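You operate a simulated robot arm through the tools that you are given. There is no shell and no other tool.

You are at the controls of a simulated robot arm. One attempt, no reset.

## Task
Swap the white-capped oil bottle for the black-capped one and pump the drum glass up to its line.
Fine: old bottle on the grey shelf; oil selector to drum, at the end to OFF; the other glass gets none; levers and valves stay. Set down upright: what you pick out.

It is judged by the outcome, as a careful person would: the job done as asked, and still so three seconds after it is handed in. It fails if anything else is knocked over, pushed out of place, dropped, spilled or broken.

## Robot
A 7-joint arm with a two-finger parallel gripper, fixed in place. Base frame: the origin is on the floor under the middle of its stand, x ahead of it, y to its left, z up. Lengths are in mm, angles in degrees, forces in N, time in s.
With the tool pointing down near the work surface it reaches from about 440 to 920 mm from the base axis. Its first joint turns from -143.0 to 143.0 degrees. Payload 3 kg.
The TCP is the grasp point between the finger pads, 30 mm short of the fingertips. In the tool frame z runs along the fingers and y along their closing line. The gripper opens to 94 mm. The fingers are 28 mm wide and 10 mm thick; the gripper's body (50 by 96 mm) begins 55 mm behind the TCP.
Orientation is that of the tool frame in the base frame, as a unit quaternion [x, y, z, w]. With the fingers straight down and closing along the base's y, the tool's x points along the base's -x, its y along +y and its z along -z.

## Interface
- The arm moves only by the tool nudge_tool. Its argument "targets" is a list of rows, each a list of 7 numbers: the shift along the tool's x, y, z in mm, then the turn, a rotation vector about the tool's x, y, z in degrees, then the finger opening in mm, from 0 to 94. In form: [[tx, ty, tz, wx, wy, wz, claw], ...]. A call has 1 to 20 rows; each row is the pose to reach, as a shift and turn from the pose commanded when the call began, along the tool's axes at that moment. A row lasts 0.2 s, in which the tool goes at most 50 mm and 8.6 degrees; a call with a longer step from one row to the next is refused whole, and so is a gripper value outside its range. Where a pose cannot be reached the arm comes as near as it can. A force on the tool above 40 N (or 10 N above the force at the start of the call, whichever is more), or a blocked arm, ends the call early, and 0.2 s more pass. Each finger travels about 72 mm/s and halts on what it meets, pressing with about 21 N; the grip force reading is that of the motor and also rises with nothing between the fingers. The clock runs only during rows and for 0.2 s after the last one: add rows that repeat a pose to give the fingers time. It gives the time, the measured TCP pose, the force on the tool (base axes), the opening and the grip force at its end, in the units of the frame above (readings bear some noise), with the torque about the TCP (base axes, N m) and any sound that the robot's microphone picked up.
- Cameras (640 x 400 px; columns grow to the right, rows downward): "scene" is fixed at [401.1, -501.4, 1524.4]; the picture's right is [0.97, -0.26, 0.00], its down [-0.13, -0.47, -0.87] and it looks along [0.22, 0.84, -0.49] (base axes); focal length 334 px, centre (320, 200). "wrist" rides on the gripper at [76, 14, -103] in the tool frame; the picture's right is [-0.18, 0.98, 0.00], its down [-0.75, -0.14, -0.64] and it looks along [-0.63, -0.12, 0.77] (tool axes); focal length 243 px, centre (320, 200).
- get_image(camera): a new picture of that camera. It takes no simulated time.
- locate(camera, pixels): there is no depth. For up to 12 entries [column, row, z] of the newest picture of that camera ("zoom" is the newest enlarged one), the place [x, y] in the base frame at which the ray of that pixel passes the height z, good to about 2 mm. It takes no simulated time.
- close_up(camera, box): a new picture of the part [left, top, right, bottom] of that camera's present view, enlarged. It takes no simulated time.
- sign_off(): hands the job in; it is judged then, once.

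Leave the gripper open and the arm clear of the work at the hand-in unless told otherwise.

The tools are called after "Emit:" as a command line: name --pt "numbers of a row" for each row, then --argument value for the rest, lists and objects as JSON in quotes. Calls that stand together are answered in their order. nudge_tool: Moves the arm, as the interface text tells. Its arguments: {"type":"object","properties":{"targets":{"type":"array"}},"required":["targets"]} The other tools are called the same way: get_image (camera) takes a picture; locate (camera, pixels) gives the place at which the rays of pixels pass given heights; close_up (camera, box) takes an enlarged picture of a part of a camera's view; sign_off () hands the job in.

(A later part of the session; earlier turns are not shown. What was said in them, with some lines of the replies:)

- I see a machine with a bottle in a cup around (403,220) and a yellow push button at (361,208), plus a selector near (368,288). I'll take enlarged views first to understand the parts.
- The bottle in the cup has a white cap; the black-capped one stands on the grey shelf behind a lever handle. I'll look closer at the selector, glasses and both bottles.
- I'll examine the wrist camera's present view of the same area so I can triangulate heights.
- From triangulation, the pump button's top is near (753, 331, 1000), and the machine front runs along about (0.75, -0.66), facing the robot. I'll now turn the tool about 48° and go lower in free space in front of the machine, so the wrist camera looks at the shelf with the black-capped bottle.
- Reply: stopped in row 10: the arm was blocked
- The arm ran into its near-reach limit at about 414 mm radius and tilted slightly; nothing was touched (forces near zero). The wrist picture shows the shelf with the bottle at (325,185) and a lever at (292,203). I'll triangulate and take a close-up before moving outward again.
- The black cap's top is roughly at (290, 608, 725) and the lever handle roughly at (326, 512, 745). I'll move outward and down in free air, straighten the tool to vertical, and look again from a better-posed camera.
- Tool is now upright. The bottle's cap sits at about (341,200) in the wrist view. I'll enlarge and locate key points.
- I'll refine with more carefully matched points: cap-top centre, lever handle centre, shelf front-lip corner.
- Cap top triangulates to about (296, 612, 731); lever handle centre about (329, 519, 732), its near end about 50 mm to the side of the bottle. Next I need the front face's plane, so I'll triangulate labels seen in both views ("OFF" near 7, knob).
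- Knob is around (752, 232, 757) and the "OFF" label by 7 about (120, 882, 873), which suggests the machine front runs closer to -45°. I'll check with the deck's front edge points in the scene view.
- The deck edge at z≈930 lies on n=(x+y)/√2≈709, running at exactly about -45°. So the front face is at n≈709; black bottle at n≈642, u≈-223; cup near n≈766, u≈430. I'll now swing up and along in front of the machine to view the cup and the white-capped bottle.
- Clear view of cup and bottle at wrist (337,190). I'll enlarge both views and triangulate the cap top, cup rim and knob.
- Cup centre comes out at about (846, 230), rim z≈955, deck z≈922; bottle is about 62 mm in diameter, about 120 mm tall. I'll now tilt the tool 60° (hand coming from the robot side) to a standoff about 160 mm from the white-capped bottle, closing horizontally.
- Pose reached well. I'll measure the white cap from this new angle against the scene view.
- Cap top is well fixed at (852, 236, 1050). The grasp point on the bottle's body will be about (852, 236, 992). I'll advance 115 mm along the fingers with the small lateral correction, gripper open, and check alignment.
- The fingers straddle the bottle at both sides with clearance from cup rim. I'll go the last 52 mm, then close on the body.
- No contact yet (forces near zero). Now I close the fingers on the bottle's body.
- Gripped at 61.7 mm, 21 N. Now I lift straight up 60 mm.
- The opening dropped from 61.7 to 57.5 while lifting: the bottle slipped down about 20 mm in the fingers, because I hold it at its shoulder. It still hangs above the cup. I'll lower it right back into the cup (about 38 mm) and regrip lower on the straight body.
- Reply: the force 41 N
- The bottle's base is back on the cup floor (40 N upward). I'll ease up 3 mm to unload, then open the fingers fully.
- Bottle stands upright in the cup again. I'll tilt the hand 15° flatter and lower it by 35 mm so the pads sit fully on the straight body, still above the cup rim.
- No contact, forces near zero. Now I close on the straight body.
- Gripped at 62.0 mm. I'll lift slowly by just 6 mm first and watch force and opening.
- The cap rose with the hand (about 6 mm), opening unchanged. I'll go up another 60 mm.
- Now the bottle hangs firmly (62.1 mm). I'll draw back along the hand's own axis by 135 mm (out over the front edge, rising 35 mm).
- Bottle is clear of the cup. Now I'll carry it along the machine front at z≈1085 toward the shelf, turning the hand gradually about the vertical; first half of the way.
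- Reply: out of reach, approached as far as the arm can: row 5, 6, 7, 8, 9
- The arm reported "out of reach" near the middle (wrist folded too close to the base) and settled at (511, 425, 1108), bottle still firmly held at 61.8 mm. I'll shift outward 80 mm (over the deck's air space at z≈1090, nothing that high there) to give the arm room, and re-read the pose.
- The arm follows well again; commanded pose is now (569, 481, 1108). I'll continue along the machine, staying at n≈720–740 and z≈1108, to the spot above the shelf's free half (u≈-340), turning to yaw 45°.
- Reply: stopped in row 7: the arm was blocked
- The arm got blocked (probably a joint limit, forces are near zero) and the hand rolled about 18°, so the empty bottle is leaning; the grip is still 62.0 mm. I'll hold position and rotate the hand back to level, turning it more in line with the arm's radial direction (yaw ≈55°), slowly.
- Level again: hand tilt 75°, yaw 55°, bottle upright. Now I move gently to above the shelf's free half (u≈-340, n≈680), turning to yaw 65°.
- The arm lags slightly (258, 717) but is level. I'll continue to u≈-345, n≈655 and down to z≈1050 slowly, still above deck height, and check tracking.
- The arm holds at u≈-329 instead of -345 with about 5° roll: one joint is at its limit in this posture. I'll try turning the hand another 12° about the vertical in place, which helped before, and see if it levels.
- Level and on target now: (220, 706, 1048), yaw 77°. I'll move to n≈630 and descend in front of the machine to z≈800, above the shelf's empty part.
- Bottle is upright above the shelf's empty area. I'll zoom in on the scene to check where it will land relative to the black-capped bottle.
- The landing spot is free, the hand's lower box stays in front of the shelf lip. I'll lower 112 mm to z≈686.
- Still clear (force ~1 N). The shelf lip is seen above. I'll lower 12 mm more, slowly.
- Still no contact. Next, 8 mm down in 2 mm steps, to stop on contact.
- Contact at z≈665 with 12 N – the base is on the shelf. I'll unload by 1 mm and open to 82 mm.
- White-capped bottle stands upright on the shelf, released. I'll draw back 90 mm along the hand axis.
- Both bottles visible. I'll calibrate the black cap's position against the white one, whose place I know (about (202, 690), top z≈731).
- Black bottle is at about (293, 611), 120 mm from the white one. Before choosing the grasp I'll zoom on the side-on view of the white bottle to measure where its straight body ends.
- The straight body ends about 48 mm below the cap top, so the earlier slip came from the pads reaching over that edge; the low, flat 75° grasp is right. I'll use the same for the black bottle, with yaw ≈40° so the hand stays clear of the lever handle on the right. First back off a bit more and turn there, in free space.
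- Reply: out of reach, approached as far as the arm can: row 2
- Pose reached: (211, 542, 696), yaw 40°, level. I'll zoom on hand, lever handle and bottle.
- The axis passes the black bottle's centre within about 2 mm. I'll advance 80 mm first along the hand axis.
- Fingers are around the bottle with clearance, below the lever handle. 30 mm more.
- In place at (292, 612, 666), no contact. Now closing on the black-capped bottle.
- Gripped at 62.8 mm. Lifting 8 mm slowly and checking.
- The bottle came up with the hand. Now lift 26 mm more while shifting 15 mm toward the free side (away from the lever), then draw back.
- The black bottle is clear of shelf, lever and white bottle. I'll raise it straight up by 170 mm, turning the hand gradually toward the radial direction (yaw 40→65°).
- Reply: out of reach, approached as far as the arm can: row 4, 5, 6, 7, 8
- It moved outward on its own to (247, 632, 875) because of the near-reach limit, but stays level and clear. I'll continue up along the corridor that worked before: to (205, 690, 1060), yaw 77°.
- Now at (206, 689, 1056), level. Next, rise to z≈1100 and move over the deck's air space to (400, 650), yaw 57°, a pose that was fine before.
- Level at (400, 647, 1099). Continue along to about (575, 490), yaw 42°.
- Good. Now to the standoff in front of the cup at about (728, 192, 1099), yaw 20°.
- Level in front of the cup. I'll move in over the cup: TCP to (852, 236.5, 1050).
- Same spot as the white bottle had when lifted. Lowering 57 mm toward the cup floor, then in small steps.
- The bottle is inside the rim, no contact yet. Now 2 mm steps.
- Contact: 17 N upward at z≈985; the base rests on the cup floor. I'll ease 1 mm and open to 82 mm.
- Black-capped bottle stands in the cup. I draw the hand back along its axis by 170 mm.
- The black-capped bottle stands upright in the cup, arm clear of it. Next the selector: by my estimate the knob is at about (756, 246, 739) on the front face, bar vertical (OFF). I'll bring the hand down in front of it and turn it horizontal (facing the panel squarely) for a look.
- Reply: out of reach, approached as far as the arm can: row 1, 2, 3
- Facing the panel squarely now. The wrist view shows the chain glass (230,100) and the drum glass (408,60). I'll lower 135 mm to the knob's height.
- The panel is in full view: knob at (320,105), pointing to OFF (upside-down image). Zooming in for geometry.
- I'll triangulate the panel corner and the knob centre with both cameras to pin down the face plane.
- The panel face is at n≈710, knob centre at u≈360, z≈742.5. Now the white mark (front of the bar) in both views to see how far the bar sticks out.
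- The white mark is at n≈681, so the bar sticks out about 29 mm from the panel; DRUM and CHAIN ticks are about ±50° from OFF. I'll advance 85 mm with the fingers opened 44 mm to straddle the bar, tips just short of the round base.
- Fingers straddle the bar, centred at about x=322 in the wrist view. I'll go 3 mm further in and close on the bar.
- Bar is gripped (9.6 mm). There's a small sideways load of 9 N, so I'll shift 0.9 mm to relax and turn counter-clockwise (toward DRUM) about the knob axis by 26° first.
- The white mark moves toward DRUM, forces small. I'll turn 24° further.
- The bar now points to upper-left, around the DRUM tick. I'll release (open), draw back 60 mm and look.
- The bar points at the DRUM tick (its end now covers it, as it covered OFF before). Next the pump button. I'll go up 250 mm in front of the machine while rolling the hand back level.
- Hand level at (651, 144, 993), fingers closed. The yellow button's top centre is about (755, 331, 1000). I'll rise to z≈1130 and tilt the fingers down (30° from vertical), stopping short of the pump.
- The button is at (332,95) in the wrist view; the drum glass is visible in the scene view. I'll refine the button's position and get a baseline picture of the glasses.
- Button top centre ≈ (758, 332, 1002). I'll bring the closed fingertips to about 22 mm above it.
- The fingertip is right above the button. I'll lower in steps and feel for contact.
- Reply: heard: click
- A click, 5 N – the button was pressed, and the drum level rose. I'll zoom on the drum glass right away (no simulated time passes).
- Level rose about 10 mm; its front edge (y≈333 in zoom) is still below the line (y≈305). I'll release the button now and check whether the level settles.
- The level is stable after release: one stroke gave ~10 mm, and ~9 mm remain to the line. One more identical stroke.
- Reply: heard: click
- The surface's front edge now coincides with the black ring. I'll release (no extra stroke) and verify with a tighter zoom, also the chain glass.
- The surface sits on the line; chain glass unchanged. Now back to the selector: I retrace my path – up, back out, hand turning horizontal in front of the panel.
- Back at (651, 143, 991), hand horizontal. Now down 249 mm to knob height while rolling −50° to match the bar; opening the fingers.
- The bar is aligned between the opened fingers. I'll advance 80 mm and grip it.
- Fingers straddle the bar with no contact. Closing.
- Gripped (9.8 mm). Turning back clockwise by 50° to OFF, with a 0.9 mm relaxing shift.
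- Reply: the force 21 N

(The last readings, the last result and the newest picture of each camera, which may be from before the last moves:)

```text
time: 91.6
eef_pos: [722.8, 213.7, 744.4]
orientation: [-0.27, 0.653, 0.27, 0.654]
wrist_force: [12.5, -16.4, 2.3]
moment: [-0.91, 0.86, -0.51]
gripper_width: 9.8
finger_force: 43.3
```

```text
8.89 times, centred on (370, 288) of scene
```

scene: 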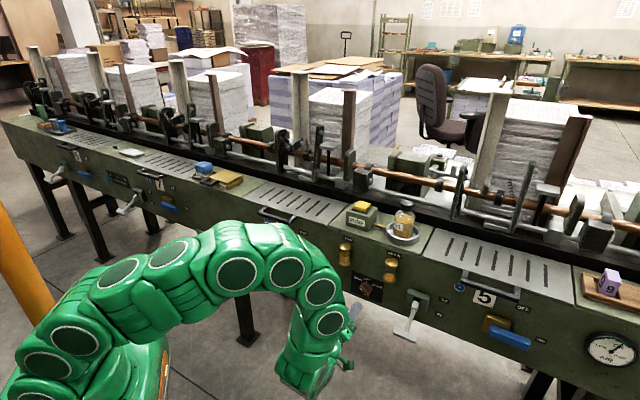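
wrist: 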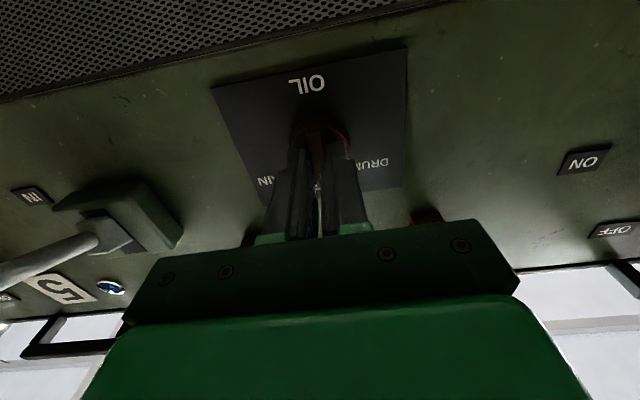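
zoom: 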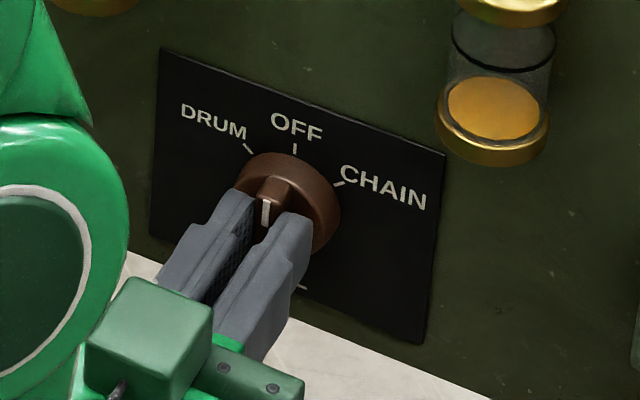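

The bar is vertical at OFF. I'll relax the side load (shift 1.8 mm), open, and withdraw 85 mm.

Emit:
nudge_tool --pt "0 -1 0 0 0 0 6" --pt "0 -1.8 0 0 0 0 6" --pt "0 -1.8 0 0 0 0 25" --pt "0 -1.8 0 0 0 0 44" --pt "0 -1.8 0 0 0 0 44" --pt "0 -1.8 -25 0 0 0 44" --pt "0 -1.8 -55 0 0 0 60" --pt "0 -1.8 -85 0 0 0 80" --pt "0 -1.8 -85 0 0 0 94"

Emit:
get_image --camera "wrist"

Emit:
close_up --camera "scene" --box '[350, 270, 390, 305]'

Emit:
close_up --camera "wrist" --box '[240, 20, 400, 160]'

```text
time: 93.6
eef_pos: [662.6, 153.4, 743.2]
orientation: [-0.27, 0.653, 0.27, 0.654]
wrist_force: [0.0, 0.5, 0.3]
moment: [0.0, -0.02, 0.02]
gripper_width: 94.1
finger_force: 0.0
```

```text
taken
```

wrist: 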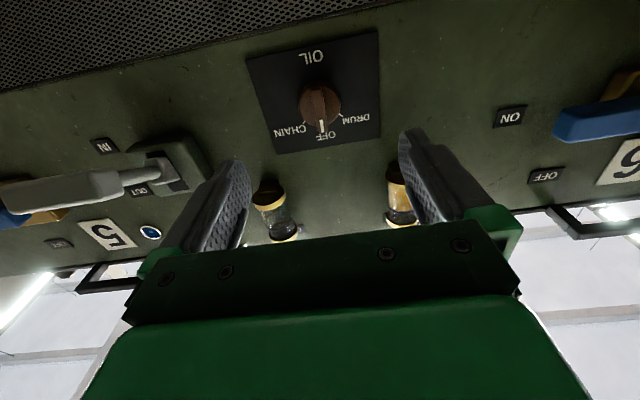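

```text
11.43 times, centred on (370, 288) of scene
```

zoom: 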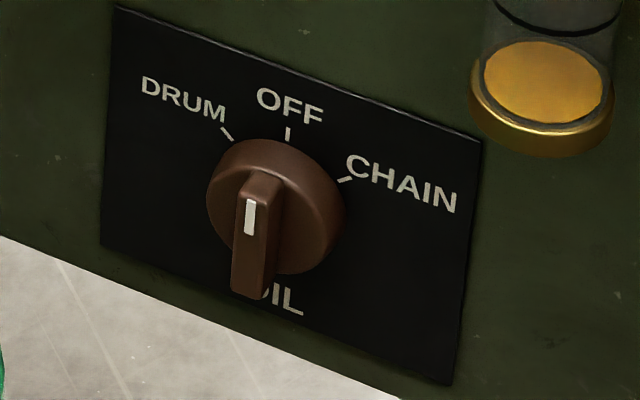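

```text
2.86 times, centred on (320, 90) of wrist
```

zoom: 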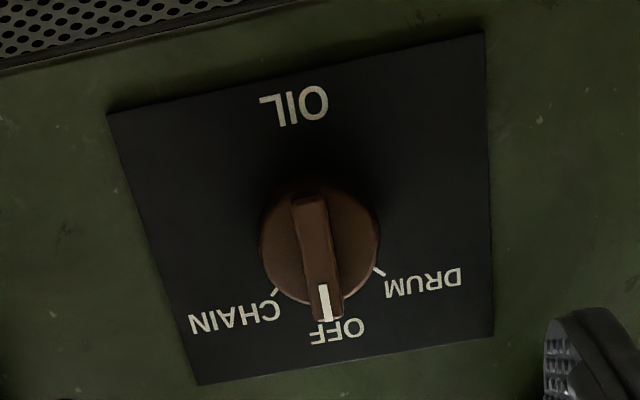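

The selector is exactly at OFF again. I'll back up in front of the machine to view both glasses squarely and verify levels.

Emit:
nudge_tool --pt "-27 0 -5 0 0 0 94" --pt "-54 0 -10 0 0 0 94" --pt "-81 0 -15 0 0 0 94" --pt "-108 0 -20 0 0 0 94" --pt "-130 0 -20 0 0 0 94" --pt "-130 0 -20 0 0 0 94"

Emit:
close_up --camera "wrist" --box '[170, 0, 450, 180]'

Emit:
get_image --camera "scene"

```text
time: 95.0
eef_pos: [650.2, 139.1, 873.3]
orientation: [-0.27, 0.653, 0.271, 0.654]
wrist_force: [-0.2, 0.2, -1.1]
moment: [0.02, 0.0, -0.02]
gripper_width: 94.0
finger_force: 0.2
```

```text
2.22 times, centred on (310, 90) of wrist
```

zoom: 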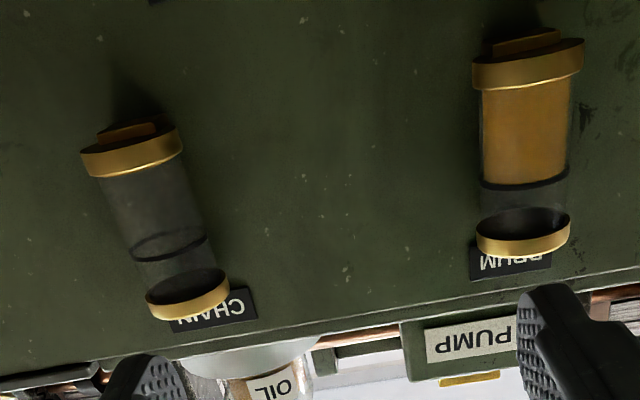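

```text
taken
```

scene: 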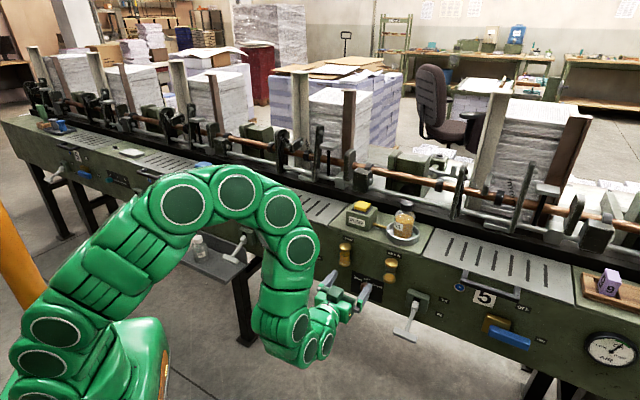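

Drum oil reaches the ring exactly; chain is empty down to its old low level. A tighter look at the drum ring, and at the shelf and lever.

Emit:
close_up --camera "wrist" --box '[370, 0, 440, 110]'

Emit:
close_up --camera "scene" --box '[170, 215, 270, 295]'

Emit:
close_up --camera "scene" --box '[330, 180, 430, 300]'

```text
3.64 times, centred on (405, 55) of wrist
```

zoom: 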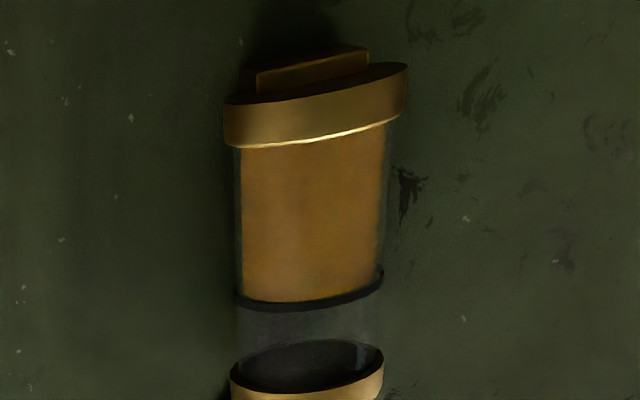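

```text
5.00 times, centred on (220, 255) of scene
```

zoom: 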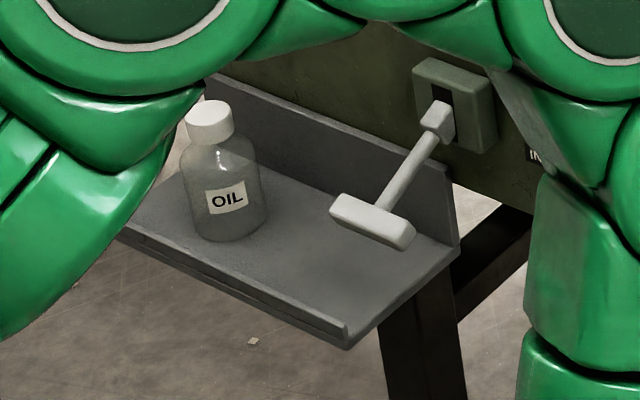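

```text
3.33 times, centred on (380, 240) of scene
```

zoom: 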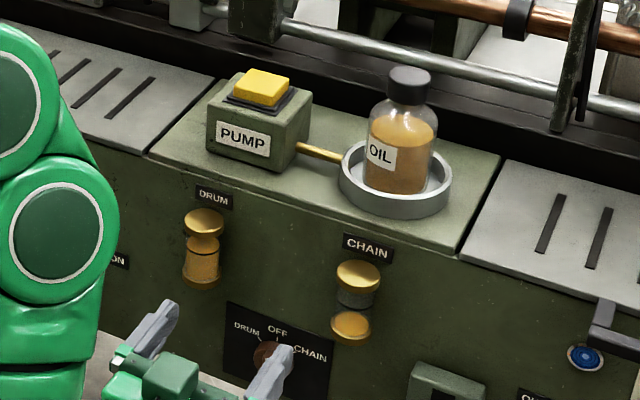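

Everything is as asked: white bottle upright on the shelf, lever untouched, black bottle in the cup, drum at its line, chain unchanged, selector OFF. I'll raise the open hand away from the panel along the known-safe path.

Emit:
nudge_tool --pt "-25 0 -4 0 0 0 94" --pt "-55 0 -8 0 0 0 94" --pt "-85 0 -12 0 0 0 94" --pt "-110 0 -15 0 0 0 94" --pt "-120 0 -15 0 0 0 94" --pt "-120 0 -15 0 0 0 94"

Emit:
get_image --camera "scene"

Emit:
get_image --camera "wrist"

```text
time: 96.4
eef_pos: [637.9, 128.7, 993.7]
orientation: [-0.271, 0.652, 0.271, 0.654]
wrist_force: [0.9, 0.1, -0.1]
moment: [0.0, 0.0, 0.02]
gripper_width: 93.8
finger_force: 0.1
```

```text
taken
```

scene: 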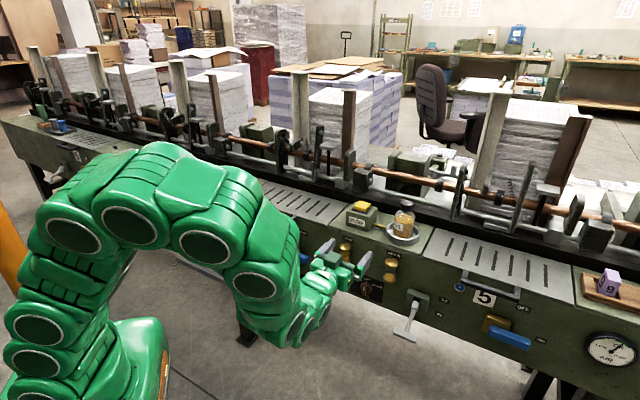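

```text
taken
```

wrist: 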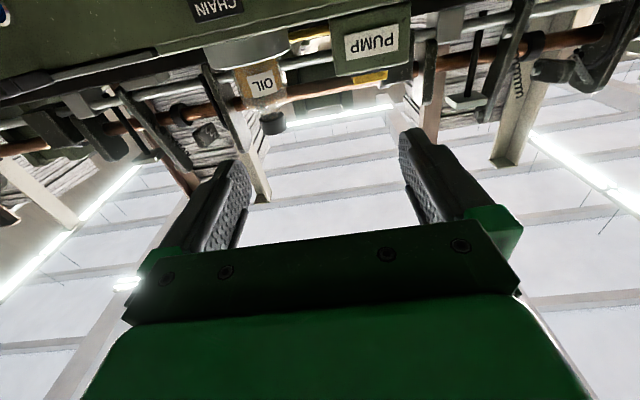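

The gripper is open and well clear of the machine. The black-capped bottle stands in the cup, the drum is at its line and the selector is at OFF. I'm handing the job in.

Emit:
sign_off

```text
The job is handed in.
```

The swap and the fill are done, and I've handed the job in. I don't have the verdict on it yet.

- **Bottles:** the black-capped bottle stands upright in the cup. The white-capped one stands upright on the grey shelf.
- **Drum glass:** two pump strokes brought the oil up to the black ring. I checked it from two angles.
- **Chain glass:** its level did not change.
- **Selector:** it was at DRUM for pumping and is now back at OFF.
- **Levers and valves:** I did not touch any of them.

Two things went wrong while moving the white-capped bottle. On the first lift it slipped about 25 mm in the fingers, so I set it back in the cup, pressing on it with about 40 N, and regripped it lower. On the way to the shelf the arm hit a joint limit and the bottle leaned about 18 degrees until I levelled it again. I saw nothing dropped or spilled.

The gripper is open and the arm is back from the machine.
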